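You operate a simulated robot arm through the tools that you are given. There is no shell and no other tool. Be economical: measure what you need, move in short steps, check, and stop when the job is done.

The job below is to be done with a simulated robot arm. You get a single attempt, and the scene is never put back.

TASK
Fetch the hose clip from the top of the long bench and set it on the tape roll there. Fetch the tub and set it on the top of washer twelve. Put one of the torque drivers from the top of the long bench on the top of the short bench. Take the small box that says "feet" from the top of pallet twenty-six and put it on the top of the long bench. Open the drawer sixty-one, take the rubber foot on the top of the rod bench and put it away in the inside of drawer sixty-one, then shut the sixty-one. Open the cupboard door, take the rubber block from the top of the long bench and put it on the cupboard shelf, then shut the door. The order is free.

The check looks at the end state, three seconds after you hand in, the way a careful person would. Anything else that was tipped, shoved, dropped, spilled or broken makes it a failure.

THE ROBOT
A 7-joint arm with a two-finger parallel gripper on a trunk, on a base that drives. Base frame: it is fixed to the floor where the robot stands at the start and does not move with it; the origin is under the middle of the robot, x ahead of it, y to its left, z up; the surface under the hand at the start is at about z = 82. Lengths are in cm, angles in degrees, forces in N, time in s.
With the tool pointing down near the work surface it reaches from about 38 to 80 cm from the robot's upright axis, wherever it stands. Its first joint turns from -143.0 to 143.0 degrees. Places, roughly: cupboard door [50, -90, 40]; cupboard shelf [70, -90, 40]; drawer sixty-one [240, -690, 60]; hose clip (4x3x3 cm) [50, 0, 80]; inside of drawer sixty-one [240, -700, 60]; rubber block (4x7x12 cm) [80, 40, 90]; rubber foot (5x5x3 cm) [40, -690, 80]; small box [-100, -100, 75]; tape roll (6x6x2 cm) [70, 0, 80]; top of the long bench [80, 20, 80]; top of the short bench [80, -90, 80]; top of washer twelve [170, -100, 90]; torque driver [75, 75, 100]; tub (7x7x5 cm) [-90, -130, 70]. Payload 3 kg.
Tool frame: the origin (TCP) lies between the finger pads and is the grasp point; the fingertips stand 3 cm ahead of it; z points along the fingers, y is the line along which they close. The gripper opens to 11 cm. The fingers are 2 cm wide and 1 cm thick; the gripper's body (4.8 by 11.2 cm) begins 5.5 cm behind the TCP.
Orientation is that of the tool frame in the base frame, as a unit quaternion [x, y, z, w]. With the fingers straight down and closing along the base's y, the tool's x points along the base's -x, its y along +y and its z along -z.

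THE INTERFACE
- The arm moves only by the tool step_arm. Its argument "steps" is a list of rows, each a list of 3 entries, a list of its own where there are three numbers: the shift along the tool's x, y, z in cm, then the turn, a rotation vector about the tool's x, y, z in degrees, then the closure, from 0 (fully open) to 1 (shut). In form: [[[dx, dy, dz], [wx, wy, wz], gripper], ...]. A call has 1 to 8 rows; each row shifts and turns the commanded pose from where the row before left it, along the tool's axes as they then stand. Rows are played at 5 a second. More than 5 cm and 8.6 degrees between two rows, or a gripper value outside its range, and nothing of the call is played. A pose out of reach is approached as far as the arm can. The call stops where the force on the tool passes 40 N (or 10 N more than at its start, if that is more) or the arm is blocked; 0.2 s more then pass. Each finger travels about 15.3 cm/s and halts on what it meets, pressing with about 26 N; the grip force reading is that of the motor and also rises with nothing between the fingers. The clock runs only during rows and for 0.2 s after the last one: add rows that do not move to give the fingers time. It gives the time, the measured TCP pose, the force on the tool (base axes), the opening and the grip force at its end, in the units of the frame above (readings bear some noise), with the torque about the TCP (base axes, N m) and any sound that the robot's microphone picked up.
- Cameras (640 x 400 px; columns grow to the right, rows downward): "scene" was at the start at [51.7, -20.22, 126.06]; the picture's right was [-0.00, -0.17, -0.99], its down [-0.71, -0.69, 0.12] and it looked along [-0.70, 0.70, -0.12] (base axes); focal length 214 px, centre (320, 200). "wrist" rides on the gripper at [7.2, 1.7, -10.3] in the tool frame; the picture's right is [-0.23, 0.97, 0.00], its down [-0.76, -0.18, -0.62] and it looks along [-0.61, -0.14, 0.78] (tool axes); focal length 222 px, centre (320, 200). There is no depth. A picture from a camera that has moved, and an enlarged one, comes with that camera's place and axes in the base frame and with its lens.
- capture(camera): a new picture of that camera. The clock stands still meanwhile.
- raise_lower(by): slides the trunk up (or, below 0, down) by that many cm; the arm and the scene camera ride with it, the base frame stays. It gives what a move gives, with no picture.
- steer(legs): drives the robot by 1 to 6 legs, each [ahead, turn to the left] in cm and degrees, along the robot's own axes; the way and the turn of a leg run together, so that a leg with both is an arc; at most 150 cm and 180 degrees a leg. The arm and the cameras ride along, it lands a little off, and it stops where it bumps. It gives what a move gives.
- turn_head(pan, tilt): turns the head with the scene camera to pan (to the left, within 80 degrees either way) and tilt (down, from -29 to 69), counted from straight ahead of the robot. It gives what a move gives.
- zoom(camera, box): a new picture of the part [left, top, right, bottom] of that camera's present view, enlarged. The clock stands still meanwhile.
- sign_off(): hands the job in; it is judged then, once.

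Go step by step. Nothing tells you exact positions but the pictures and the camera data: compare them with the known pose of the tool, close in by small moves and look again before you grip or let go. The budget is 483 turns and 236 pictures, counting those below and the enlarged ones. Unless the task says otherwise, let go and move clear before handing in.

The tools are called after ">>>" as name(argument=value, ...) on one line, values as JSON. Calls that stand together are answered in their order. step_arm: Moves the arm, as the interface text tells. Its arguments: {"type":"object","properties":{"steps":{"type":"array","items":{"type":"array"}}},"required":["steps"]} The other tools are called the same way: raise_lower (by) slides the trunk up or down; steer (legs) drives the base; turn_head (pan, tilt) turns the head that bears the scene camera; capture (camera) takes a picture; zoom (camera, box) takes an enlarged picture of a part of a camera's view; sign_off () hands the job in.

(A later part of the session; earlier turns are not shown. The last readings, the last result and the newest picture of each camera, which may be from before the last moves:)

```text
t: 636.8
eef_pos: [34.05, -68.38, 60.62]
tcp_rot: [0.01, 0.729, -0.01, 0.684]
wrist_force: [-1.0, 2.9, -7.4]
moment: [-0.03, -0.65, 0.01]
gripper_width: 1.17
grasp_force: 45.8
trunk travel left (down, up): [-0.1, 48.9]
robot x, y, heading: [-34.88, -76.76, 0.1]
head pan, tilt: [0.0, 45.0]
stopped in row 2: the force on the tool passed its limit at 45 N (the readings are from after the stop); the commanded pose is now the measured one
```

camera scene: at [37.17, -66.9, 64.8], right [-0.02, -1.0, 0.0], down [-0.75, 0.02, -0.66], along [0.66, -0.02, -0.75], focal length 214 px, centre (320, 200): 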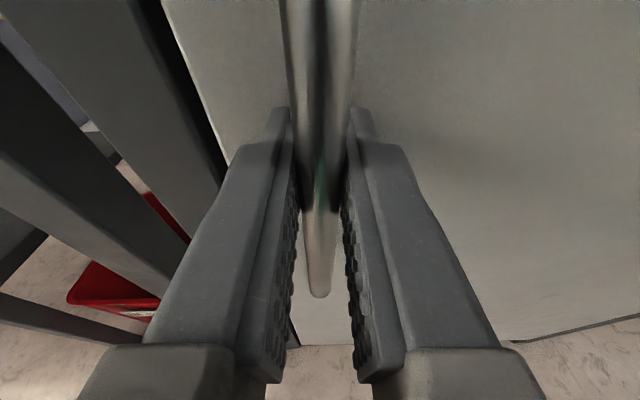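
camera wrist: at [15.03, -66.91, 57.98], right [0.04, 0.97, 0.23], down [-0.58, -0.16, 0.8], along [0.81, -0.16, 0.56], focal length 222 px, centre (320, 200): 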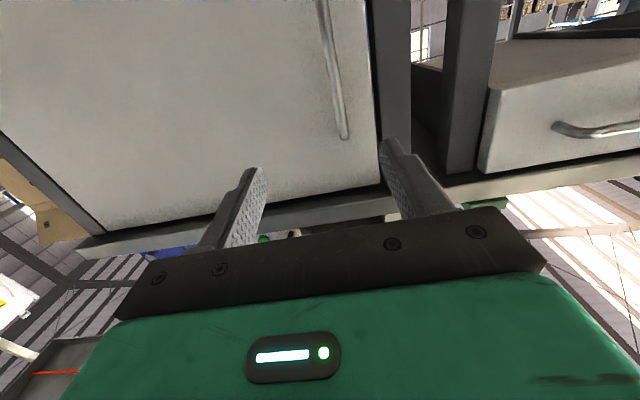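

It follows the arc. I continue.

>>> steer(legs=[[-3.5, 0]])

>>> step_arm(steps=[[[0, -0.7, -1.5], [0, 0, 0], 1], [[0, -0.5, -1], [0, 0, 0], 1], [[0, 0, 0], [0, 0, 0], 1]])

>>> step_arm(steps=[[[0, -0.7, -1.5], [0, 0, 0], 1], [[0, -0.5, -1], [0, 0, 0], 1], [[0, 0, 0], [0, 0, 0], 1]])

>>> capture(camera="scene")

```text
t: 637.7
eef_pos: [31.31, -69.19, 60.53]
tcp_rot: [0.015, 0.729, -0.015, 0.684]
wrist_force: [0.3, -2.3, -7.7]
moment: [-0.08, -1.04, 0.01]
gripper_width: 1.19
grasp_force: 45.2
trunk travel left (down, up): [-0.1, 48.9]
robot x, y, heading: [-37.02, -77.25, 0.4]
head pan, tilt: [0.0, 45.0]
stopped in leg 1: the force on the tool passed its limit at 46 N (the readings are from after the stop); the commanded pose is now the measured one
```

```text
t: 638.5
eef_pos: [28.62, -70.07, 60.69]
tcp_rot: [0.014, 0.732, -0.015, 0.682]
wrist_force: [-8.2, 22.8, -32.9]
moment: [0.01, -0.05, 0.0]
gripper_width: 1.19
grasp_force: 45.1
trunk travel left (down, up): [-0.1, 48.9]
robot x, y, heading: [-37.4, -76.51, 0.2]
head pan, tilt: [0.0, 45.0]
```

```text
t: 639.0
eef_pos: [27.21, -70.61, 60.73]
tcp_rot: [0.012, 0.732, -0.013, 0.681]
wrist_force: [-0.5, 2.8, -12.1]
moment: [0.02, 0.61, 0.07]
gripper_width: 1.18
grasp_force: 44.8
trunk travel left (down, up): [-0.1, 48.9]
robot x, y, heading: [-37.33, -77.01, 0.1]
head pan, tilt: [0.0, 45.0]
stopped in row 2: the force on the tool passed its limit at 53 N (the readings are from after the stop); the commanded pose is now the measured one
```

```text
53 pictures are left
camera scene: at [22.28, -70.49, 64.98], right [-0.04, -1.0, 0.0], down [-0.76, 0.03, -0.65], along [0.65, -0.03, -0.76], focal length 214 px, centre (320, 200)
```

scene: 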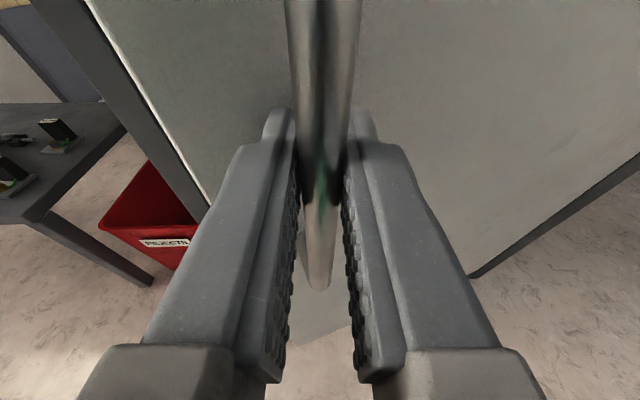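

The door is open about 19°. I release, slide the hand up off the bar, and look.

>>> step_arm(steps=[[[0, 0, 0], [0, 0, 0], 0.8], [[0, 0, 0], [0, 0, 0], 0.6], [[0, 0, 0], [0, 0, 0], 0.5], [[0, 0, 0], [0, 0, 0], 0.5]])

>>> raise_lower(by=14)

>>> capture(camera="scene")

```text
t: 640.0
eef_pos: [27.18, -70.71, 60.8]
tcp_rot: [0.014, 0.731, -0.014, 0.682]
wrist_force: [0.0, -0.1, 0.4]
moment: [0.01, -0.01, 0.0]
gripper_width: 5.52
grasp_force: 0.0
trunk travel left (down, up): [-0.1, 48.9]
robot x, y, heading: [-37.49, -76.5, 0.2]
head pan, tilt: [0.0, 45.0]
```

```text
t: 641.6
eef_pos: [27.21, -70.71, 74.87]
tcp_rot: [0.013, 0.731, -0.014, 0.682]
wrist_force: [0.9, 0.1, -1.0]
moment: [0.01, 0.01, -0.01]
gripper_width: 5.53
grasp_force: 0.1
trunk travel left (down, up): [-14.1, 34.9]
robot x, y, heading: [-37.26, -76.71, 0.2]
head pan, tilt: [0.0, 45.0]
```

```text
52 pictures are left
camera scene: at [22.3, -70.51, 79.11], right [-0.04, -1.0, 0.0], down [-0.75, 0.03, -0.66], along [0.66, -0.03, -0.75], focal length 214 px, centre (320, 200)
```

scene: 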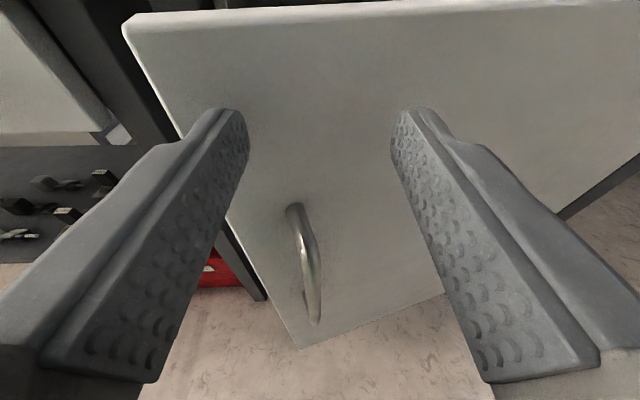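

The door stays. To swing it wider I will use the downward-pointing closed fingers behind the door's upper edge, with the head turned away to the left. I raise and re-orient.

>>> raise_lower(by=25)

>>> step_arm(steps=[[[0, 0, 0], [0, 8.5, 0], 1], [[0, 0, 0], [0, 8.5, 0], 1], [[0, 0, 0], [0, 8.5, 0], 1], [[0, 0, 0], [0, 8.5, 0], 1], [[0, 0, 0], [0, 8.5, 0], 1], [[0, 0, 0], [0, 8.5, 0], 1], [[0, 0, 0], [0, 8.5, 0], 1], [[0, 0, 0], [0, 8.5, 0], 1]])

>>> step_arm(steps=[[[0, 0, 0], [0, 8.5, 0], 1], [[0, 0, 0], [0, 8.5, 0], 1], [[0, 0, 0], [0, 1.2, 0], 1], [[0, 0, 0], [0, 0, -8.5], 1], [[0, 0, 0], [0, 0, -8.5], 1], [[0, 0, 0], [0, 0, -8.5], 1], [[0, 0, 0], [0, 0, -8.5], 1], [[0, 0, 0], [0, 0, -8.5], 1]])

>>> step_arm(steps=[[[0, 0, 0], [0, 0, -8.5], 1], [[0, 0, 0], [0, 0, -8.5], 1], [[0, 0, 0], [0, 0, -8.5], 1], [[0, 0, 0], [0, 0, -8.5], 1], [[0, 0, 0], [0, 0, -8.5], 1], [[0, 0, 0], [0, 0, -5], 1], [[0, 0, 0], [0, 0, 0], 1]])

```text
t: 644.2
eef_pos: [27.21, -70.81, 99.84]
tcp_rot: [0.012, 0.731, -0.013, 0.683]
wrist_force: [-0.5, 0.6, -0.6]
moment: [0.01, -0.01, 0.0]
gripper_width: 5.5
grasp_force: 0.0
trunk travel left (down, up): [-39.1, 9.9]
robot x, y, heading: [-37.17, -76.86, 0.1]
head pan, tilt: [0.0, 45.0]
```

```text
t: 646.0
eef_pos: [27.29, -70.76, 99.86]
tcp_rot: [0.019, 0.987, -0.003, 0.157]
wrist_force: [-0.1, 1.1, 0.3]
moment: [-0.01, -0.02, -0.03]
gripper_width: 0.01
grasp_force: 25.7
trunk travel left (down, up): [-39.1, 9.9]
robot x, y, heading: [-37.11, -76.61, -0.1]
head pan, tilt: [0.0, 45.0]
```

```text
t: 647.8
eef_pos: [27.3, -70.7, 99.84]
tcp_rot: [-0.347, 0.938, -0.001, -0.001]
wrist_force: [-0.2, 0.6, 0.2]
moment: [0.0, 0.02, 0.01]
gripper_width: 0.0
grasp_force: 25.8
trunk travel left (down, up): [-39.1, 9.9]
robot x, y, heading: [-37.29, -76.91, 0.0]
head pan, tilt: [0.0, 45.0]
```

```text
t: 649.4
eef_pos: [27.41, -70.74, 99.85]
tcp_rot: [-0.694, 0.72, 0.001, -0.002]
wrist_force: [-0.5, -0.1, 0.4]
moment: [0.0, -0.04, 0.01]
gripper_width: 0.0
grasp_force: 25.7
trunk travel left (down, up): [-39.1, 9.9]
robot x, y, heading: [-37.18, -76.67, 0.2]
head pan, tilt: [0.0, 45.0]
```

The hand is turned as wanted. I position at (35, -69), over the gap behind the door, and check.

>>> step_arm(steps=[[[-0.9, -3.8, 0], [0, 0, 0], 1], [[-0.8, -3.8, 0], [0, 0, 0], 1], [[0, 0, 0], [0, 0, 0], 1]])

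>>> raise_lower(by=-16)

>>> capture(camera="scene")

```text
t: 650.2
eef_pos: [34.98, -69.27, 99.7]
tcp_rot: [-0.693, 0.721, 0.001, -0.002]
wrist_force: [-0.2, -0.1, 0.5]
moment: [-0.03, 0.05, -0.01]
gripper_width: 0.0
grasp_force: 26.1
trunk travel left (down, up): [-39.1, 9.9]
robot x, y, heading: [-37.3, -77.1, 0.4]
head pan, tilt: [0.0, 45.0]
```

```text
t: 652.0
eef_pos: [34.93, -69.35, 83.76]
tcp_rot: [-0.693, 0.721, -0.001, -0.001]
wrist_force: [-0.1, -0.1, -0.5]
moment: [0.0, 0.03, -0.04]
gripper_width: 0.0
grasp_force: 26.1
trunk travel left (down, up): [-23.1, 25.9]
robot x, y, heading: [-37.73, -76.76, 0.2]
head pan, tilt: [0.0, 45.0]
```

```text
51 pictures are left
camera scene: at [34.74, -65.37, 88.6], right [1.0, -0.04, 0.0], down [-0.03, -0.71, 0.71], along [-0.03, -0.71, -0.71], focal length 214 px, centre (320, 200)
```

scene: 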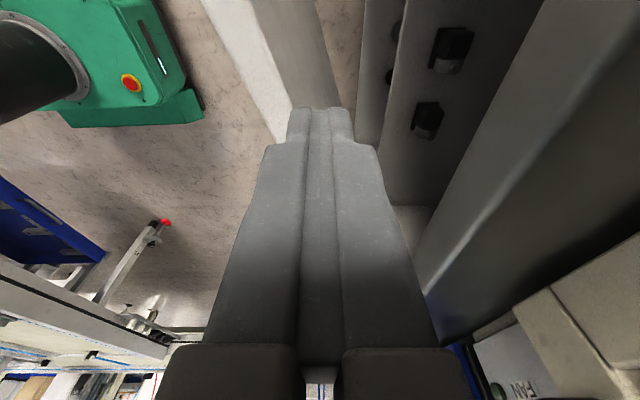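

The fingertips are above the gap just inside the door. I shift 1.5 cm inward and lower so the tips reach behind the door's top edge while the body stays above bench level.

>>> step_arm(steps=[[[0, -1.5, 0], [0, 0, 0], 1], [[0, 0, 3], [0, 0, 0], 1], [[0, 0, 2], [0, 0, 0], 1], [[0, 0, 2], [0, 0, 0], 1], [[0, 0, 0], [0, 0, 0], 1]])

>>> capture(camera="scene")

```text
t: 653.2
eef_pos: [36.46, -69.5, 76.85]
tcp_rot: [-0.693, 0.721, 0.0, -0.001]
wrist_force: [0.8, 0.4, -0.2]
moment: [0.01, -0.03, 0.01]
gripper_width: 0.0
grasp_force: 25.8
trunk travel left (down, up): [-23.1, 25.9]
robot x, y, heading: [-37.7, -76.59, 0.2]
head pan, tilt: [0.0, 45.0]
```

```text
50 pictures are left
camera scene: at [36.23, -65.5, 81.63], right [1.0, -0.04, 0.0], down [-0.03, -0.71, 0.71], along [-0.03, -0.71, -0.71], focal length 214 px, centre (320, 200)
```

scene: 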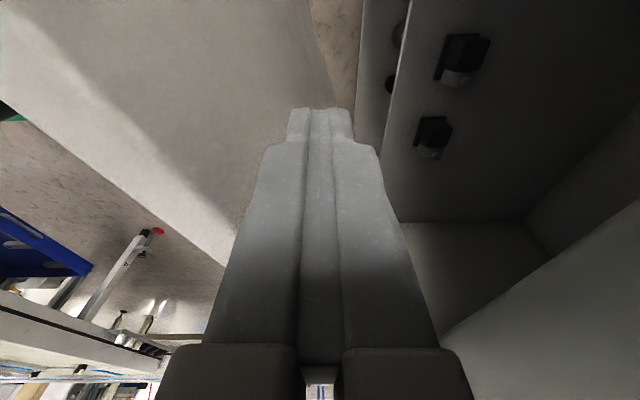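

The fingers are inside the door's inner face. I drag the door open along an arc.

>>> step_arm(steps=[[[4, 1, 0], [0, 0, 0], 1], [[3, 3, 0], [0, 0, 0], 1], [[2.5, 4, 0], [0, 0, 0], 1], [[2.5, 4, 0], [0, 0, 0], 1], [[2.5, 4, 0], [0, 0, 0], 1], [[3, 3.8, 0], [0, 0, 0], 1], [[3, 3.5, 0], [0, 0, 0], 1], [[3.5, 3, 0], [0, 0, 0], 1]])

>>> capture(camera="scene")

```text
t: 655.0
eef_pos: [9.51, -92.5, 76.89]
tcp_rot: [-0.694, 0.72, 0.0, -0.002]
wrist_force: [0.2, -0.5, 0.2]
moment: [-0.08, -0.01, 0.04]
gripper_width: 0.0
grasp_force: 25.7
trunk travel left (down, up): [-23.1, 25.9]
robot x, y, heading: [-37.19, -76.39, 0.3]
head pan, tilt: [0.0, 45.0]
```

```text
49 pictures are left
camera scene: at [9.28, -88.53, 81.78], right [1.0, -0.04, 0.0], down [-0.02, -0.7, 0.71], along [-0.03, -0.71, -0.71], focal length 214 px, centre (320, 200)
```

scene: 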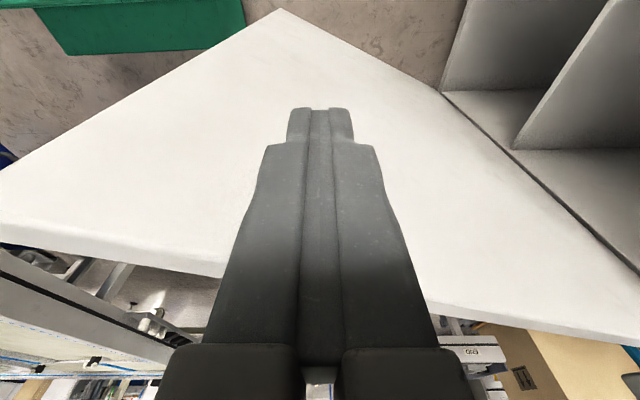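

Open about 60°. I push a bit more.

>>> step_arm(steps=[[[3.5, 2.5, 0], [0, 0, 0], 1], [[4, 2, 0], [0, 0, 0], 1], [[4, 1, 0], [0, 0, 0], 1], [[0, 0, 0], [0, 0, 0], 1]])

>>> raise_lower(by=30)

>>> capture(camera="wrist")

```text
t: 656.0
eef_pos: [3.41, -103.51, 77.11]
tcp_rot: [-0.694, 0.72, 0.0, -0.002]
wrist_force: [-0.2, -0.6, 0.1]
moment: [-0.02, -0.02, -0.04]
gripper_width: 0.0
grasp_force: 25.7
trunk travel left (down, up): [-23.1, 25.9]
robot x, y, heading: [-37.48, -76.91, 0.2]
head pan, tilt: [0.0, 45.0]
```

```text
t: 658.7
eef_pos: [3.41, -103.37, 102.95]
tcp_rot: [-0.693, 0.721, -0.001, -0.001]
wrist_force: [-0.4, -0.5, 0.4]
moment: [-0.02, 0.01, 0.01]
gripper_width: 0.0
grasp_force: 26.3
out of reach, approached as far as the arm can: row 1
trunk travel left (down, up): [-49.0, 0.0]
robot x, y, heading: [-37.17, -76.67, 0.3]
head pan, tilt: [0.0, 45.0]
```

```text
48 pictures are left
camera wrist: at [1.39, -110.58, 113.37], right [-0.96, 0.26, 0.0], down [0.21, 0.76, 0.62], along [0.16, 0.6, -0.78], focal length 222 px, centre (320, 200)
```

wrist: 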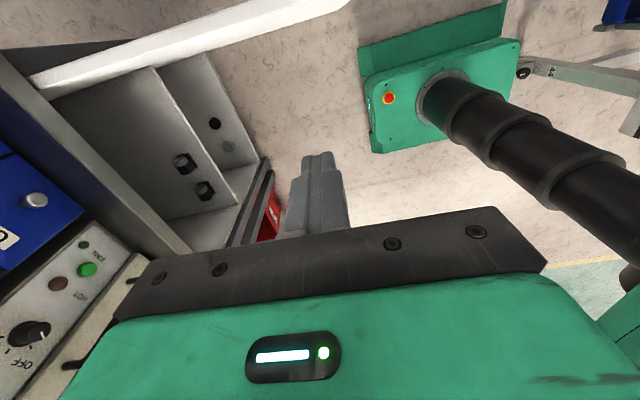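

The door is wide open. I bring the hand back to centre and unyaw it, then drive to fetch the rubber block.

>>> step_arm(steps=[[[-4.4, -1, 0], [0, 0, 0], 0.5], [[-4.4, -1, 0], [0, 0, 0], 0], [[-4.4, -1, 0], [0, 0, 0], 0], [[-4.4, -1, 0], [0, 0, 0], 0], [[-4.4, -1, 0], [0, 0, 0], 0], [[-4, -2, 0], [0, 0, 8.5], 0], [[0, 0, 0], [0, 0, 8.5], 0], [[0, 0, 0], [0, 0, 8.5], 0]])

>>> step_arm(steps=[[[0, 0, 0], [0, 0, 8.5], 0], [[0, 0, 0], [0, 0, 8.5], 0], [[0, 0, 0], [0, 0, 8.5], 0], [[0, 0, 0], [0, 0, 8.5], 0], [[0, 0, 0], [0, 0, 8.5], 0], [[0, 0, 0], [0, 0, 8.5], 0], [[0, 0, -3], [0, 0, 8.5], 0], [[0, 0, -4], [0, 0, 5], 0]])

>>> steer(legs=[[10, 0], [0, 45], [0, 45], [115, 0]])

```text
t: 660.5
eef_pos: [11.25, -77.7, 102.85]
tcp_rot: [-0.517, 0.856, -0.002, -0.001]
wrist_force: [-0.4, 0.4, 0.2]
moment: [-0.02, -0.01, -0.01]
gripper_width: 11.03
grasp_force: 0.1
trunk travel left (down, up): [-49.0, 0.0]
robot x, y, heading: [-37.66, -76.72, 0.4]
head pan, tilt: [0.0, 45.0]
```

```text
t: 662.3
eef_pos: [11.12, -77.6, 110.16]
tcp_rot: [0.02, 1.0, 0.0, -0.001]
wrist_force: [0.0, 0.9, 0.0]
moment: [-0.01, 0.0, 0.02]
gripper_width: 11.0
grasp_force: 0.1
trunk travel left (down, up): [-49.0, 0.0]
robot x, y, heading: [-37.52, -76.23, 0.0]
head pan, tilt: [0.0, 45.0]
```

```text
t: 668.0
eef_pos: [-28.57, -28.04, 110.26]
tcp_rot: [0.707, -0.707, 0.0, -0.001]
wrist_force: [-1.0, 0.6, 0.0]
moment: [-0.01, -0.06, 0.03]
gripper_width: 10.97
grasp_force: 0.1
trunk travel left (down, up): [-49.0, 0.0]
robot x, y, heading: [-21.33, -76.35, 90.7]
head pan, tilt: [0.0, 45.0]
stopped in leg 4: the robot was blocked; the commanded pose is now the measured one
```

Blocked right at the start of driving; I look down at the base.

>>> turn_head(pan=0, tilt=35)

>>> capture(camera="scene")

```text
t: 668.8
eef_pos: [-28.47, -27.99, 110.22]
tcp_rot: [0.707, -0.707, 0.001, -0.001]
wrist_force: [0.0, -0.4, -0.9]
moment: [0.04, 0.0, -0.02]
gripper_width: 11.04
grasp_force: 0.0
trunk travel left (down, up): [-49.0, 0.0]
robot x, y, heading: [-21.54, -76.6, 90.9]
head pan, tilt: [0.0, 35.0]
```

```text
47 pictures are left
camera scene: at [-28.8, -22.62, 114.45], right [1.0, 0.0, 0.0], down [0.0, -0.82, 0.57], along [0.0, -0.57, -0.82], focal length 214 px, centre (320, 200)
```

scene: 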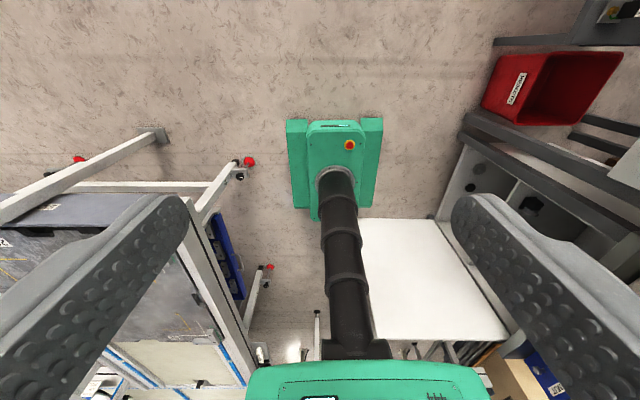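

Nothing is in contact; the door stands open at about 90°. I continue driving.

>>> steer(legs=[[112, 0]])

>>> step_arm(steps=[[[0, -3.5, 0], [0, 0, 0], 0], [[0, -3.5, 0], [0, 0, 0], 0], [[0, 0, 0], [0, 0, 0], 0]])

>>> steer(legs=[[0, -45], [0, -45]])

>>> turn_head(pan=0, tilt=-29)

>>> capture(camera="scene")

```text
t: 674.5
eef_pos: [-27.92, 83.52, 110.19]
tcp_rot: [-0.699, 0.715, -0.001, -0.001]
wrist_force: [-1.2, 0.3, -1.1]
moment: [0.0, -0.01, -0.01]
gripper_width: 10.97
grasp_force: 0.0
trunk travel left (down, up): [-49.0, 0.0]
robot x, y, heading: [-21.89, 34.98, 89.6]
head pan, tilt: [0.0, 35.0]
```

```text
t: 675.2
eef_pos: [-20.98, 83.6, 110.17]
tcp_rot: [-0.699, 0.715, -0.001, 0.0]
wrist_force: [-0.6, -0.1, 0.2]
moment: [0.02, -0.01, -0.01]
gripper_width: 11.01
grasp_force: 0.0
trunk travel left (down, up): [-49.0, 0.0]
robot x, y, heading: [-22.13, 34.8, 89.8]
head pan, tilt: [0.0, 35.0]
```

```text
t: 680.2
eef_pos: [27.0, 34.28, 110.19]
tcp_rot: [0.011, 1.0, -0.001, 0.0]
wrist_force: [-0.1, -0.6, -0.3]
moment: [0.03, 0.04, 0.01]
gripper_width: 11.02
grasp_force: 0.0
trunk travel left (down, up): [-49.0, 0.0]
robot x, y, heading: [-21.78, 40.81, 1.6]
head pan, tilt: [0.0, 35.0]
stopped in leg 2: the robot was blocked; the commanded pose is now the measured one
```

```text
t: 681.6
eef_pos: [26.9, 34.33, 110.21]
tcp_rot: [0.011, 1.0, -0.001, 0.0]
wrist_force: [0.3, 0.2, 0.8]
moment: [0.01, 0.01, 0.02]
gripper_width: 11.01
grasp_force: 0.0
trunk travel left (down, up): [-49.0, 0.0]
robot x, y, heading: [-22.04, 41.0, 1.6]
head pan, tilt: [0.0, -28.6]
```

```text
46 pictures are left
camera scene: at [41.59, 34.08, 116.56], right [-0.02, -1.0, 0.0], down [-0.88, 0.02, -0.48], along [0.48, -0.01, -0.88], focal length 214 px, centre (320, 200)
```

scene: 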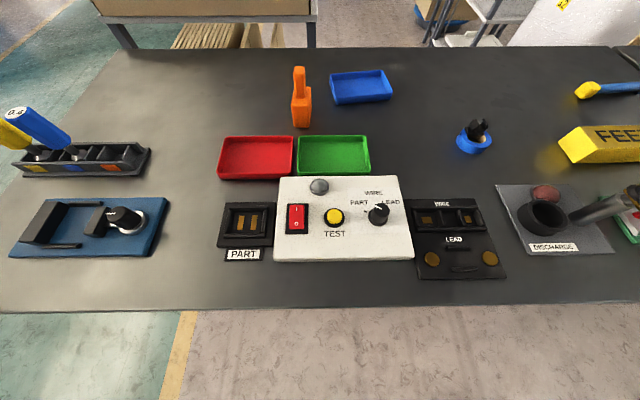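

The block (orange with a stalk) stands at about (80, 38). I drive closer, pitch the tool ~50° forward and move toward it.

>>> steer(legs=[[24, 0]])

>>> step_arm(steps=[[[-4, 0, -1], [0, -8.3, 0], 0], [[-4, 0, 0], [0, -8.3, 0], 0], [[0, 1, 0], [0, -8.4, 0], 0], [[0, 1, 0], [0, -8.4, 0], 0], [[0, 1, 0], [0, -8.3, 0], 0], [[0, 1, 0], [0, -8.3, 0], 0], [[0, 0, 0], [0, 0, 0], 0]])

>>> turn_head(pan=0, tilt=10)

>>> capture(camera="scene")

>>> capture(camera="wrist")

```text
t: 683.4
eef_pos: [51.17, 34.71, 110.19]
tcp_rot: [0.012, 1.0, -0.001, 0.0]
wrist_force: [0.3, -0.4, 0.0]
moment: [-0.03, -0.02, -0.03]
gripper_width: 11.0
grasp_force: 0.1
trunk travel left (down, up): [-49.0, 0.0]
robot x, y, heading: [2.55, 41.73, 1.2]
head pan, tilt: [0.0, -28.6]
```

```text
t: 685.0
eef_pos: [60.29, 38.68, 111.25]
tcp_rot: [0.011, 0.906, -0.006, 0.423]
wrist_force: [0.1, -0.2, -1.0]
moment: [-0.02, 0.04, -0.05]
gripper_width: 11.0
grasp_force: 0.0
out of reach, approached as far as the arm can: row 6
trunk travel left (down, up): [-49.0, 0.0]
robot x, y, heading: [2.49, 41.32, 1.4]
head pan, tilt: [0.0, -28.6]
```

```text
t: 686.0
eef_pos: [60.37, 38.71, 111.42]
tcp_rot: [0.011, 0.907, -0.006, 0.422]
wrist_force: [0.1, 0.1, 0.7]
moment: [0.04, -0.01, -0.03]
gripper_width: 10.98
grasp_force: 0.0
trunk travel left (down, up): [-49.0, 0.0]
robot x, y, heading: [2.58, 41.75, 1.2]
head pan, tilt: [0.0, 10.0]
```

```text
45 pictures are left
camera scene: at [63.16, 38.66, 120.96], right [-0.02, -1.0, 0.0], down [-0.77, 0.02, -0.64], along [0.64, -0.02, -0.77], focal length 214 px, centre (320, 200)
```

scene: 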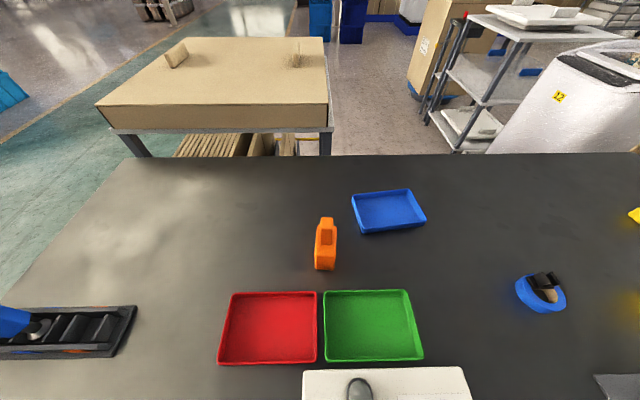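

```text
44 pictures are left
camera wrist: at [47.75, 40.66, 112.5], right [0.17, 0.97, 0.17], down [0.01, -0.18, 0.98], along [0.99, -0.17, -0.04], focal length 222 px, centre (320, 200)
```

wrist: 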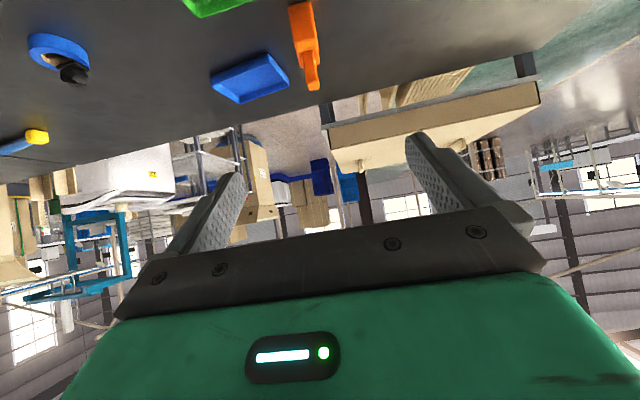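

>>> zoom(camera="scene", box=[280, 200, 376, 280])

```text
5.00 times, centred on (328, 240) of scene
camera zoom: at [63.16, 38.66, 120.96], right [-0.02, -1.0, 0.0], down [-0.77, 0.02, -0.64], along [0.64, -0.02, -0.77], focal length 1072 px, centre (280, 0)
```

zoom: 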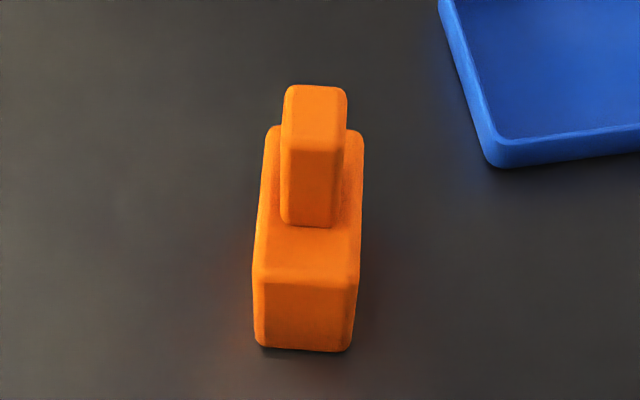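

Block: body 4 × 6.5 × 6.4 cm at (81.5, 37.2), stalk above it. I approach along the tilted tool axis with a 7 cm opening.

>>> step_arm(steps=[[[1.25, -0.3, 3.95], [0, 0, 0], 0.36], [[1.25, -0.3, 3.95], [0, 0, 0], 0.36], [[1.25, -0.3, 3.95], [0, 0, 0], 0.36], [[1.25, -0.3, 3.95], [0, 0, 0], 0.36], [[1.25, -0.3, 3.95], [0, 0, 0], 0.36], [[0, 0, 0], [0, 0, 0], 0.36]])

>>> turn_head(pan=0, tilt=45)

>>> capture(camera="scene")

>>> capture(camera="wrist")

```text
t: 687.4
eef_pos: [71.38, 36.9, 93.89]
tcp_rot: [0.012, 0.906, -0.007, 0.422]
wrist_force: [0.5, -0.1, 0.4]
moment: [-0.02, 0.04, -0.04]
gripper_width: 7.05
grasp_force: 0.1
trunk travel left (down, up): [-49.0, 0.0]
robot x, y, heading: [2.54, 41.64, 1.2]
head pan, tilt: [0.0, 10.0]
```

```text
t: 688.4
eef_pos: [71.29, 36.98, 93.91]
tcp_rot: [0.01, 0.906, -0.006, 0.422]
wrist_force: [0.4, 0.1, 1.3]
moment: [-0.02, -0.01, 0.02]
gripper_width: 7.05
grasp_force: 0.1
trunk travel left (down, up): [-49.0, 0.0]
robot x, y, heading: [2.97, 41.9, 1.4]
head pan, tilt: [0.0, 45.0]
```

```text
42 pictures are left
camera scene: at [69.81, 37.02, 100.09], right [-0.02, -1.0, 0.0], down [-1.0, 0.02, -0.09], along [0.09, 0.0, -1.0], focal length 214 px, centre (320, 200)
```

scene: 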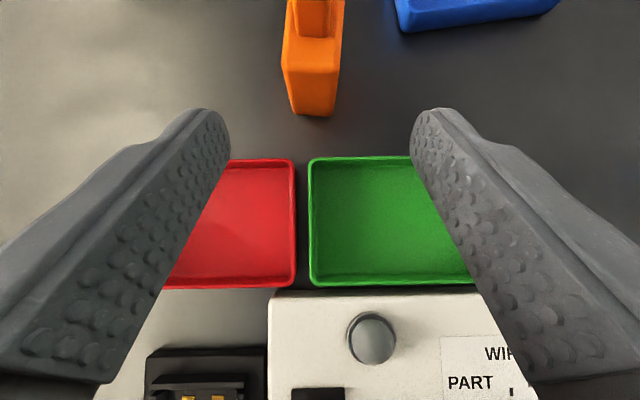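

```text
41 pictures are left
camera wrist: at [58.82, 38.92, 95.08], right [0.17, 0.97, 0.17], down [0.01, -0.18, 0.98], along [0.99, -0.17, -0.04], focal length 222 px, centre (320, 200)
```

wrist: 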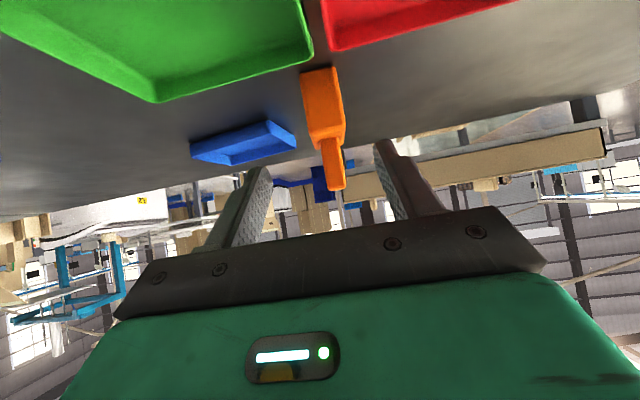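

The block is in line. I shift 0.4 cm left and advance 12 cm along the tool axis.

>>> step_arm(steps=[[[0, 0.4, 3], [0, 0, 0], 0.36], [[0, 0, 3], [0, 0, 0], 0.36], [[0, 0, 3], [0, 0, 0], 0.36], [[0, 0, 2.5], [0, 0, 0], 0.36], [[0, 0, 0], [0, 0, 0], 0.36]])

>>> capture(camera="scene")

```text
t: 689.6
eef_pos: [80.14, 36.99, 86.6]
tcp_rot: [0.011, 0.906, -0.005, 0.422]
wrist_force: [0.1, 0.2, 0.4]
moment: [0.0, 0.03, -0.01]
gripper_width: 7.07
grasp_force: 0.1
trunk travel left (down, up): [-49.0, 0.0]
robot x, y, heading: [2.57, 42.06, 1.2]
head pan, tilt: [0.0, 45.0]
```

```text
40 pictures are left
camera scene: at [78.6, 37.11, 92.73], right [-0.02, -1.0, 0.0], down [-1.0, 0.02, -0.09], along [0.09, 0.0, -1.0], focal length 214 px, centre (320, 200)
```

scene: 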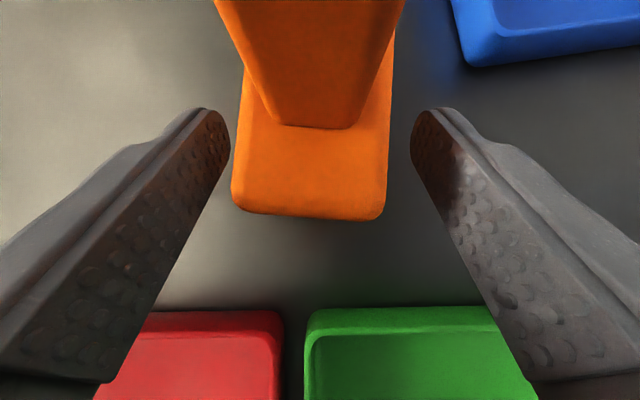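

The head is close to the stalk but not touching; I close here.

>>> step_arm(steps=[[[0, 0, 0], [0, 0, 0], 0.45], [[0, 0, 0], [0, 0, 0], 0.55], [[0, 0, 0], [0, 0, 0], 0.7], [[0, 0, 0], [0, 0, 0], 0.85], [[0, 0, 0], [0, 0, 0], 1], [[0, 0, 0], [0, 0, 0], 1]])

```text
t: 691.0
eef_pos: [80.04, 36.98, 86.63]
tcp_rot: [0.01, 0.906, -0.005, 0.422]
wrist_force: [-0.4, 0.9, 1.3]
moment: [-0.09, -0.06, -0.11]
gripper_width: 3.59
grasp_force: 25.5
trunk travel left (down, up): [-49.0, 0.0]
robot x, y, heading: [2.54, 41.64, 1.2]
head pan, tilt: [0.0, 45.0]
```

Held at 3.6 cm. I lift straight up.

>>> step_arm(steps=[[[-1.5, 0, -1.3], [0, 0, 0], 1], [[-3.06, 0, -2.58], [0, 0, 0], 1], [[-3.06, 0, -2.58], [0, 0, 0], 1], [[-3.06, 0, -2.58], [0, 0, 0], 1], [[-3.06, 0, -2.58], [0, 0, 0], 1], [[0, 0, 0], [0, 0, 0], 1]])

>>> capture(camera="scene")

```text
t: 692.4
eef_pos: [79.96, 37.21, 104.53]
tcp_rot: [0.011, 0.907, -0.005, 0.422]
wrist_force: [0.3, 0.0, -3.3]
moment: [0.03, 0.07, 0.01]
gripper_width: 3.58
grasp_force: 25.9
trunk travel left (down, up): [-49.0, 0.0]
robot x, y, heading: [2.53, 41.37, 1.2]
head pan, tilt: [0.0, 45.0]
```

```text
39 pictures are left
camera scene: at [78.36, 37.23, 110.7], right [-0.02, -1.0, 0.0], down [-1.0, 0.02, -0.09], along [0.09, 0.0, -1.0], focal length 214 px, centre (320, 200)
```

scene: 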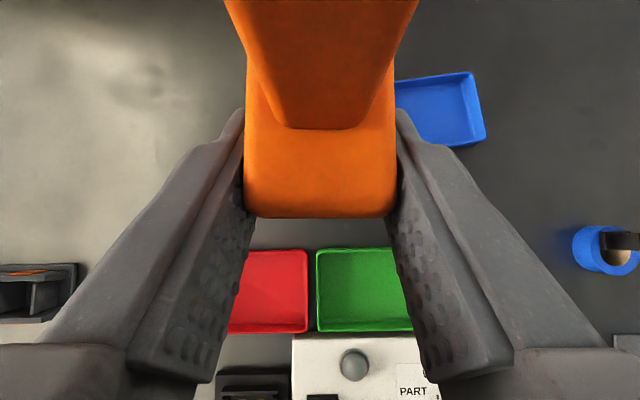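

The block is held. I retract it and drive back to the cupboard.

>>> step_arm(steps=[[[2.58, 0, -3.06], [0, 0, 0], 1], [[2.58, 0, -3.06], [0, 0, 0], 1], [[2.58, 0, -3.06], [0, 0, 0], 1], [[2.58, 1, -3.06], [0, 0, 0], 1], [[2.58, 1, -3.06], [0, 0, 0], 1], [[0, 1, 0], [0, 0, 0], 1]])

>>> steer(legs=[[-34, 0], [0, -45], [0, -46], [100, 0]])

```text
t: 693.8
eef_pos: [60.46, 40.47, 104.63]
tcp_rot: [0.011, 0.906, -0.006, 0.423]
wrist_force: [0.4, -0.3, -2.8]
moment: [0.02, 0.07, -0.02]
gripper_width: 3.58
grasp_force: 25.6
out of reach, approached as far as the arm can: row 6
trunk travel left (down, up): [-49.0, 0.0]
robot x, y, heading: [2.69, 42.03, 1.2]
head pan, tilt: [0.0, 45.0]
```

```text
t: 699.5
eef_pos: [-11.96, -14.03, 104.67]
tcp_rot: [0.53, 0.737, -0.246, 0.341]
wrist_force: [-1.2, 0.2, -3.6]
moment: [0.05, 0.0, 0.04]
gripper_width: 3.6
grasp_force: 25.8
trunk travel left (down, up): [-49.0, 0.0]
robot x, y, heading: [-25.82, 42.78, -70.7]
head pan, tilt: [0.0, 45.0]
stopped in leg 3: the robot was blocked; the commanded pose is now the measured one
```

>>> steer(legs=[[0, -19], [60, 0]])

>>> capture(camera="scene")

```text
t: 703.9
eef_pos: [-31.23, -75.08, 104.64]
tcp_rot: [0.645, 0.638, -0.3, 0.296]
wrist_force: [0.6, 0.6, -4.6]
moment: [0.07, 0.0, 0.0]
gripper_width: 3.59
grasp_force: 26.4
trunk travel left (down, up): [-49.0, 0.0]
robot x, y, heading: [-26.04, -16.7, -89.7]
head pan, tilt: [0.0, 45.0]
```

```text
38 pictures are left
camera scene: at [-31.57, -73.88, 110.83], right [-1.0, 0.01, 0.0], down [0.01, 1.0, -0.09], along [0.0, -0.09, -1.0], focal length 214 px, centre (320, 200)
```

scene: 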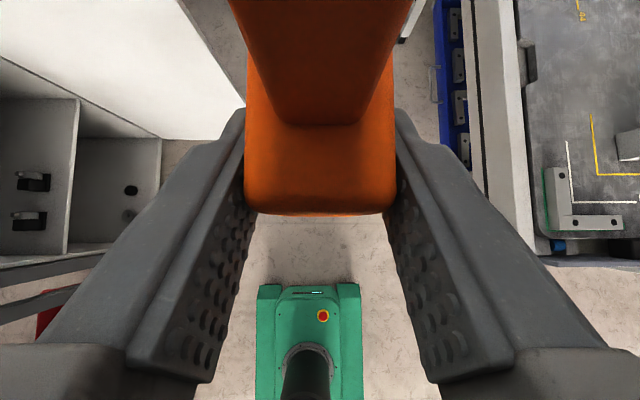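

The shelf inside holds two small items near y = -74 and -87; the right part around y ≈ -98 looks free. I drive on and turn to face the cupboard.

>>> steer(legs=[[64, 0], [0, 45], [0, 45]])

>>> turn_head(pan=0, tilt=-15)

>>> capture(camera="scene")

```text
t: 710.9
eef_pos: [26.87, -106.08, 104.69]
tcp_rot: [0.171, 0.891, -0.08, 0.413]
wrist_force: [0.2, 1.5, -4.3]
moment: [0.01, 0.06, -0.02]
gripper_width: 3.57
grasp_force: 26.5
trunk travel left (down, up): [-49.0, 0.0]
robot x, y, heading: [-28.25, -85.3, -18.9]
head pan, tilt: [0.0, 45.0]
stopped in leg 3: the robot was blocked; the commanded pose is now the measured one
```

```text
t: 712.2
eef_pos: [26.79, -106.21, 104.78]
tcp_rot: [0.172, 0.89, -0.081, 0.414]
wrist_force: [0.0, 0.5, -4.1]
moment: [0.05, 0.09, -0.01]
gripper_width: 3.59
grasp_force: 26.4
trunk travel left (down, up): [-49.0, 0.0]
robot x, y, heading: [-27.96, -85.11, -19.2]
head pan, tilt: [0.0, -15.0]
```

```text
37 pictures are left
camera scene: at [30.89, -107.91, 118.13], right [-0.37, -0.93, 0.0], down [-0.4, 0.16, -0.9], along [0.84, -0.34, -0.43], focal length 214 px, centre (320, 200)
```

scene: 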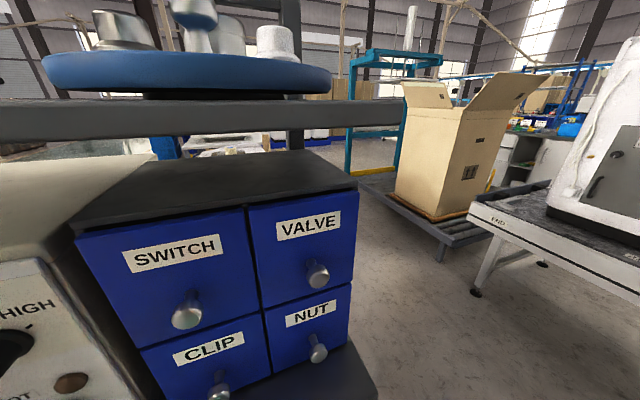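

The base's front corner has met the open door's end. I back off 6 cm and finish the turn.

>>> steer(legs=[[-6, 0], [0, 19]])

>>> turn_head(pan=0, tilt=45)

>>> capture(camera="scene")

```text
t: 714.2
eef_pos: [24.93, -85.49, 104.81]
tcp_rot: [0.024, 0.907, -0.012, 0.421]
wrist_force: [-0.1, 1.1, -4.1]
moment: [0.01, 0.06, 0.01]
gripper_width: 3.6
grasp_force: 26.0
trunk travel left (down, up): [-49.0, 0.0]
robot x, y, heading: [-33.9, -84.31, -0.1]
head pan, tilt: [0.0, -15.0]
```

```text
t: 715.5
eef_pos: [25.16, -85.44, 104.86]
tcp_rot: [0.024, 0.906, -0.013, 0.422]
wrist_force: [-0.9, 0.1, -3.9]
moment: [0.02, 0.11, 0.0]
gripper_width: 3.61
grasp_force: 26.5
trunk travel left (down, up): [-49.0, 0.0]
robot x, y, heading: [-33.45, -84.46, -0.1]
head pan, tilt: [0.0, 45.0]
```

```text
36 pictures are left
camera scene: at [23.5, -85.38, 110.98], right [-0.05, -1.0, 0.0], down [-0.99, 0.05, -0.08], along [0.08, -0.01, -1.0], focal length 214 px, centre (320, 200)
```

scene: 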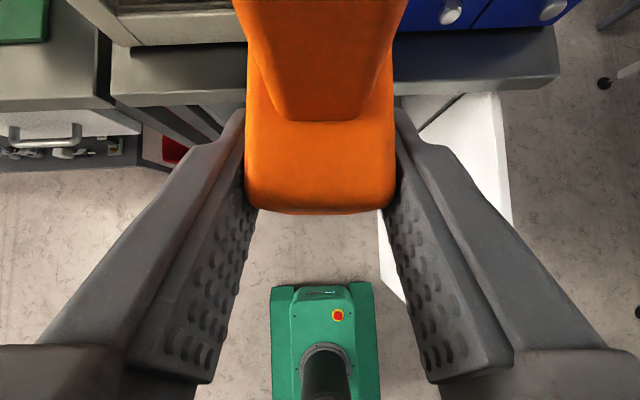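

Now I lower the hand in front of the cupboard and look inside.

>>> raise_lower(by=-40)

>>> step_arm(steps=[[[0, -4, 0], [0, 0, 2.6], 1], [[0, -4, 0], [0, 0, 0], 1], [[0, -4, 0], [0, 0, 0], 1], [[0, 0, 0], [0, 0, 0], 1]])

>>> capture(camera="wrist")

```text
t: 719.3
eef_pos: [24.99, -85.54, 64.81]
tcp_rot: [0.023, 0.907, -0.012, 0.421]
wrist_force: [0.2, 0.0, -3.4]
moment: [-0.05, 0.11, 0.01]
gripper_width: 3.6
grasp_force: 26.8
trunk travel left (down, up): [-9.0, 40.0]
robot x, y, heading: [-33.64, -84.52, -0.1]
head pan, tilt: [0.0, 45.0]
```

```text
t: 720.3
eef_pos: [24.21, -97.44, 64.3]
tcp_rot: [0.044, 0.906, -0.002, 0.422]
wrist_force: [-0.6, 0.2, -3.8]
moment: [-0.03, 0.08, 0.01]
gripper_width: 3.57
grasp_force: 26.1
trunk travel left (down, up): [-9.0, 40.0]
robot x, y, heading: [-33.55, -84.42, -0.4]
head pan, tilt: [0.0, 45.0]
```

```text
35 pictures are left
camera wrist: at [11.8, -94.77, 65.64], right [0.22, 0.95, 0.21], down [0.0, -0.21, 0.98], along [0.97, -0.22, -0.05], focal length 222 px, centre (320, 200)
```

wrist: 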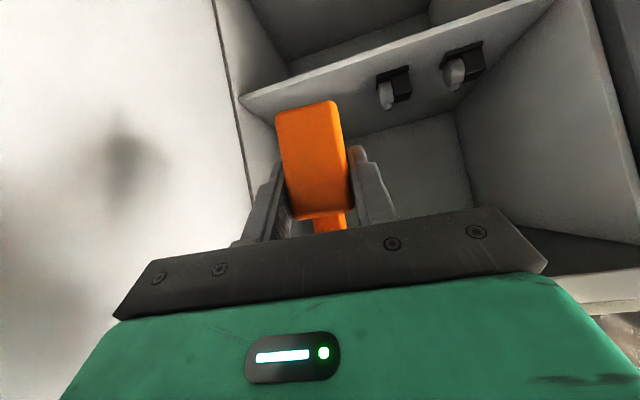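

The shelf front is at x ≈ 46.5, z ≈ 43, and the spot at y ≈ -97 is free. I lower to TCP z ≈ 53 and drive forward slowly.

>>> raise_lower(by=-8.9)

>>> step_arm(steps=[[[1.4, 0, 1.2], [0, 0, 0], 1], [[0, 0, 0], [0, 0, 0], 1]])

>>> steer(legs=[[12, 0]])

>>> capture(camera="wrist")

```text
t: 721.6
eef_pos: [24.36, -97.5, 55.45]
tcp_rot: [0.045, 0.906, -0.003, 0.421]
wrist_force: [0.3, 0.1, -4.2]
moment: [0.04, 0.08, -0.02]
gripper_width: 3.58
grasp_force: 26.5
trunk travel left (down, up): [-0.1, 48.9]
robot x, y, heading: [-33.76, -84.88, -0.4]
head pan, tilt: [0.0, 45.0]
```

```text
t: 722.2
eef_pos: [24.04, -97.33, 53.66]
tcp_rot: [0.044, 0.906, -0.002, 0.421]
wrist_force: [0.5, -0.3, -3.6]
moment: [0.02, 0.05, -0.03]
gripper_width: 3.62
grasp_force: 26.0
trunk travel left (down, up): [-0.1, 48.9]
robot x, y, heading: [-33.41, -84.37, -0.4]
head pan, tilt: [0.0, 45.0]
```

```text
t: 723.4
eef_pos: [36.24, -97.31, 53.64]
tcp_rot: [0.043, 0.907, -0.001, 0.42]
wrist_force: [-0.6, -1.2, -3.6]
moment: [0.02, 0.09, -0.01]
gripper_width: 3.59
grasp_force: 26.4
trunk travel left (down, up): [-0.1, 48.9]
robot x, y, heading: [-21.71, -84.74, -0.1]
head pan, tilt: [0.0, 45.0]
```

```text
34 pictures are left
camera wrist: at [23.81, -94.69, 54.92], right [0.22, 0.95, 0.21], down [0.0, -0.21, 0.98], along [0.97, -0.22, -0.05], focal length 222 px, centre (320, 200)
```

wrist: 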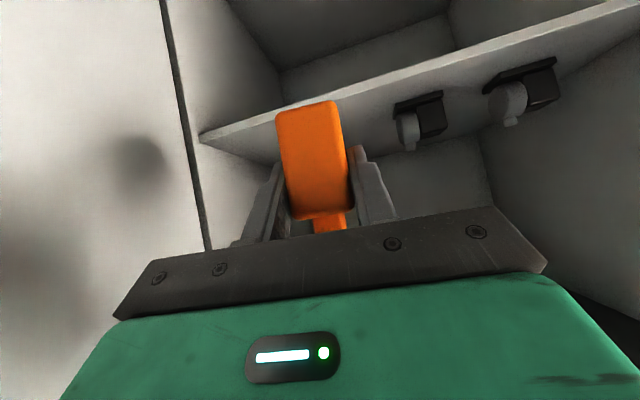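

Still clear: shelf top ≈ 43, block bottom at 49. I continue 20 cm.

>>> steer(legs=[[12, 0]])

>>> capture(camera="scene")

```text
t: 724.6
eef_pos: [48.28, -97.43, 53.65]
tcp_rot: [0.044, 0.906, -0.002, 0.421]
wrist_force: [-0.1, -0.5, -4.4]
moment: [0.0, 0.1, 0.01]
gripper_width: 3.56
grasp_force: 25.8
trunk travel left (down, up): [-0.1, 48.9]
robot x, y, heading: [-9.28, -84.74, 0.0]
head pan, tilt: [0.0, 45.0]
```

```text
33 pictures are left
camera scene: at [46.73, -97.44, 59.86], right [-0.08, -1.0, -0.03], down [-0.99, 0.08, -0.08], along [0.09, 0.03, -1.0], focal length 214 px, centre (320, 200)
```

scene: 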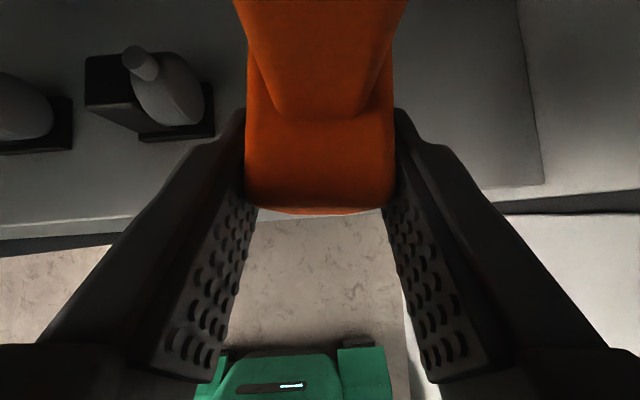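

The neighbour item's edge is at y ≈ -89; I shift 1.5 cm to the right and move in another 8 cm.

>>> step_arm(steps=[[[0, -1.5, 0], [0, 0, 0], 1], [[0, 0, 0], [0, 0, 0], 1]])

>>> steer(legs=[[8, 0]])

>>> capture(camera="scene")

```text
t: 725.2
eef_pos: [48.21, -98.87, 53.65]
tcp_rot: [0.043, 0.906, -0.002, 0.42]
wrist_force: [-0.6, -0.9, -3.5]
moment: [0.03, 0.07, -0.01]
gripper_width: 3.58
grasp_force: 26.1
trunk travel left (down, up): [-0.1, 48.9]
robot x, y, heading: [-9.32, -84.09, -0.1]
head pan, tilt: [0.0, 45.0]
```

```text
t: 726.3
eef_pos: [56.26, -98.82, 53.78]
tcp_rot: [0.044, 0.906, -0.003, 0.421]
wrist_force: [-0.1, 0.1, -4.2]
moment: [0.01, 0.08, -0.03]
gripper_width: 3.62
grasp_force: 25.8
trunk travel left (down, up): [-0.1, 48.9]
robot x, y, heading: [-0.99, -84.55, -0.3]
head pan, tilt: [0.0, 45.0]
```

```text
32 pictures are left
camera scene: at [54.7, -98.92, 59.83], right [-0.08, -1.0, -0.03], down [-0.99, 0.08, -0.08], along [0.09, 0.03, -1.0], focal length 214 px, centre (320, 200)
```

scene: 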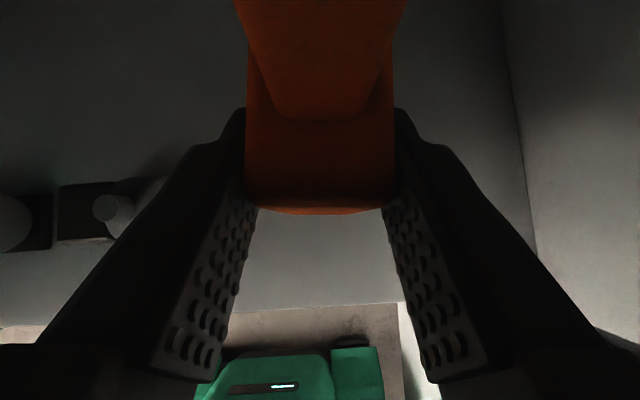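

I lower the block toward the shelf in steps.

>>> step_arm(steps=[[[1.53, 0, 1.29], [0, 0, 0], 1], [[1.15, 0, 0.97], [0, 0, 0], 1], [[0.4, 0, 0.32], [0, 0, 0], 1], [[0.4, 0, 0.32], [0, 0, 0], 1], [[0.4, 0, 0.32], [0, 0, 0], 1], [[0, 0, 0], [0, 0, 0], 1]])

```text
t: 727.7
eef_pos: [56.24, -98.66, 48.65]
tcp_rot: [0.043, 0.906, -0.002, 0.42]
wrist_force: [0.2, -0.5, -3.6]
moment: [0.03, 0.06, -0.03]
gripper_width: 3.58
grasp_force: 25.9
trunk travel left (down, up): [-0.1, 48.9]
robot x, y, heading: [-1.65, -84.37, -0.2]
head pan, tilt: [0.0, 45.0]
```

>>> step_arm(steps=[[[0.4, 0, 0.32], [0, 0, 0], 1], [[0.4, 0, 0.32], [0, 0, 0], 1], [[0.4, 0, 0.32], [0, 0, 0], 1], [[0.4, 0, 0.32], [0, 0, 0], 1], [[0.4, 0, 0.32], [0, 0, 0], 1], [[0.4, 0, 0.32], [0, 0, 0], 1], [[0, 0, 0], [0, 0, 0], 1]])

>>> capture(camera="wrist")

```text
t: 728.4
eef_pos: [56.01, -98.64, 47.82]
tcp_rot: [0.043, 0.904, -0.002, 0.425]
wrist_force: [-7.1, 1.7, 6.2]
moment: [-0.11, -0.07, -0.06]
gripper_width: 3.62
grasp_force: 25.9
trunk travel left (down, up): [-0.1, 48.9]
robot x, y, heading: [-1.58, -84.74, -0.1]
head pan, tilt: [0.0, 45.0]
stopped in row 3: the force on the tool passed its limit at 44 N (the readings are from after the stop); the commanded pose is now the measured one
```

```text
31 pictures are left
camera wrist: at [43.64, -96.07, 49.05], right [0.22, 0.95, 0.21], down [-0.01, -0.21, 0.98], along [0.97, -0.22, -0.04], focal length 222 px, centre (320, 200)
```

wrist: 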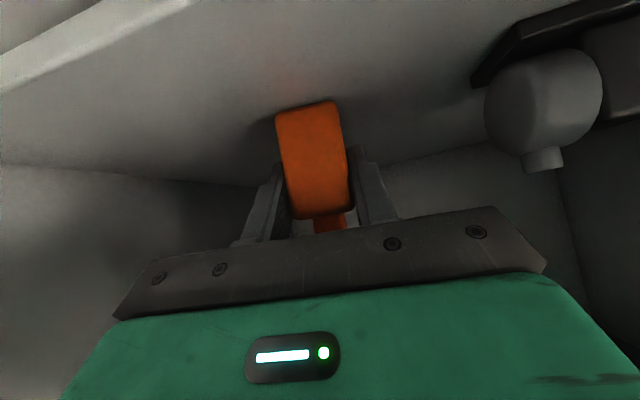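

The block rests on the shelf. I open the fingers and back straight out with the base.

>>> step_arm(steps=[[[0, 0, 0], [0, 0, 0], 0.7], [[0, 0, 0], [0, 0, 0], 0.55], [[0, 0, 0], [0, 0, 0], 0.5], [[0, 0, 0], [0, 0, 0], 0.5]])

>>> steer(legs=[[-15, 0]])

>>> capture(camera="wrist")

```text
t: 729.4
eef_pos: [56.05, -98.71, 47.96]
tcp_rot: [0.044, 0.905, -0.002, 0.424]
wrist_force: [0.9, 0.2, 0.2]
moment: [-0.03, 0.0, 0.0]
gripper_width: 5.48
grasp_force: 0.1
trunk travel left (down, up): [-0.1, 48.9]
robot x, y, heading: [-1.6, -84.46, -0.2]
head pan, tilt: [0.0, 45.0]
```

```text
t: 730.8
eef_pos: [40.9, -98.74, 47.6]
tcp_rot: [0.044, 0.905, -0.003, 0.423]
wrist_force: [-0.9, 0.8, 0.5]
moment: [-0.01, 0.0, -0.01]
gripper_width: 5.54
grasp_force: 0.0
trunk travel left (down, up): [-0.1, 48.9]
robot x, y, heading: [-16.75, -84.85, -0.0]
head pan, tilt: [0.0, 45.0]
```

```text
30 pictures are left
camera wrist: at [28.55, -96.07, 48.87], right [0.22, 0.95, 0.21], down [-0.01, -0.21, 0.98], along [0.97, -0.22, -0.04], focal length 222 px, centre (320, 200)
```

wrist: 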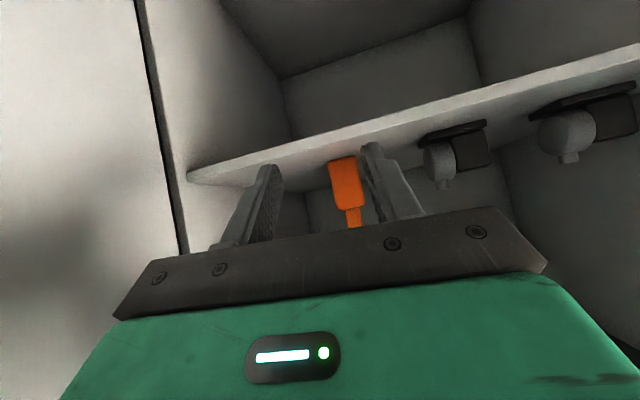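

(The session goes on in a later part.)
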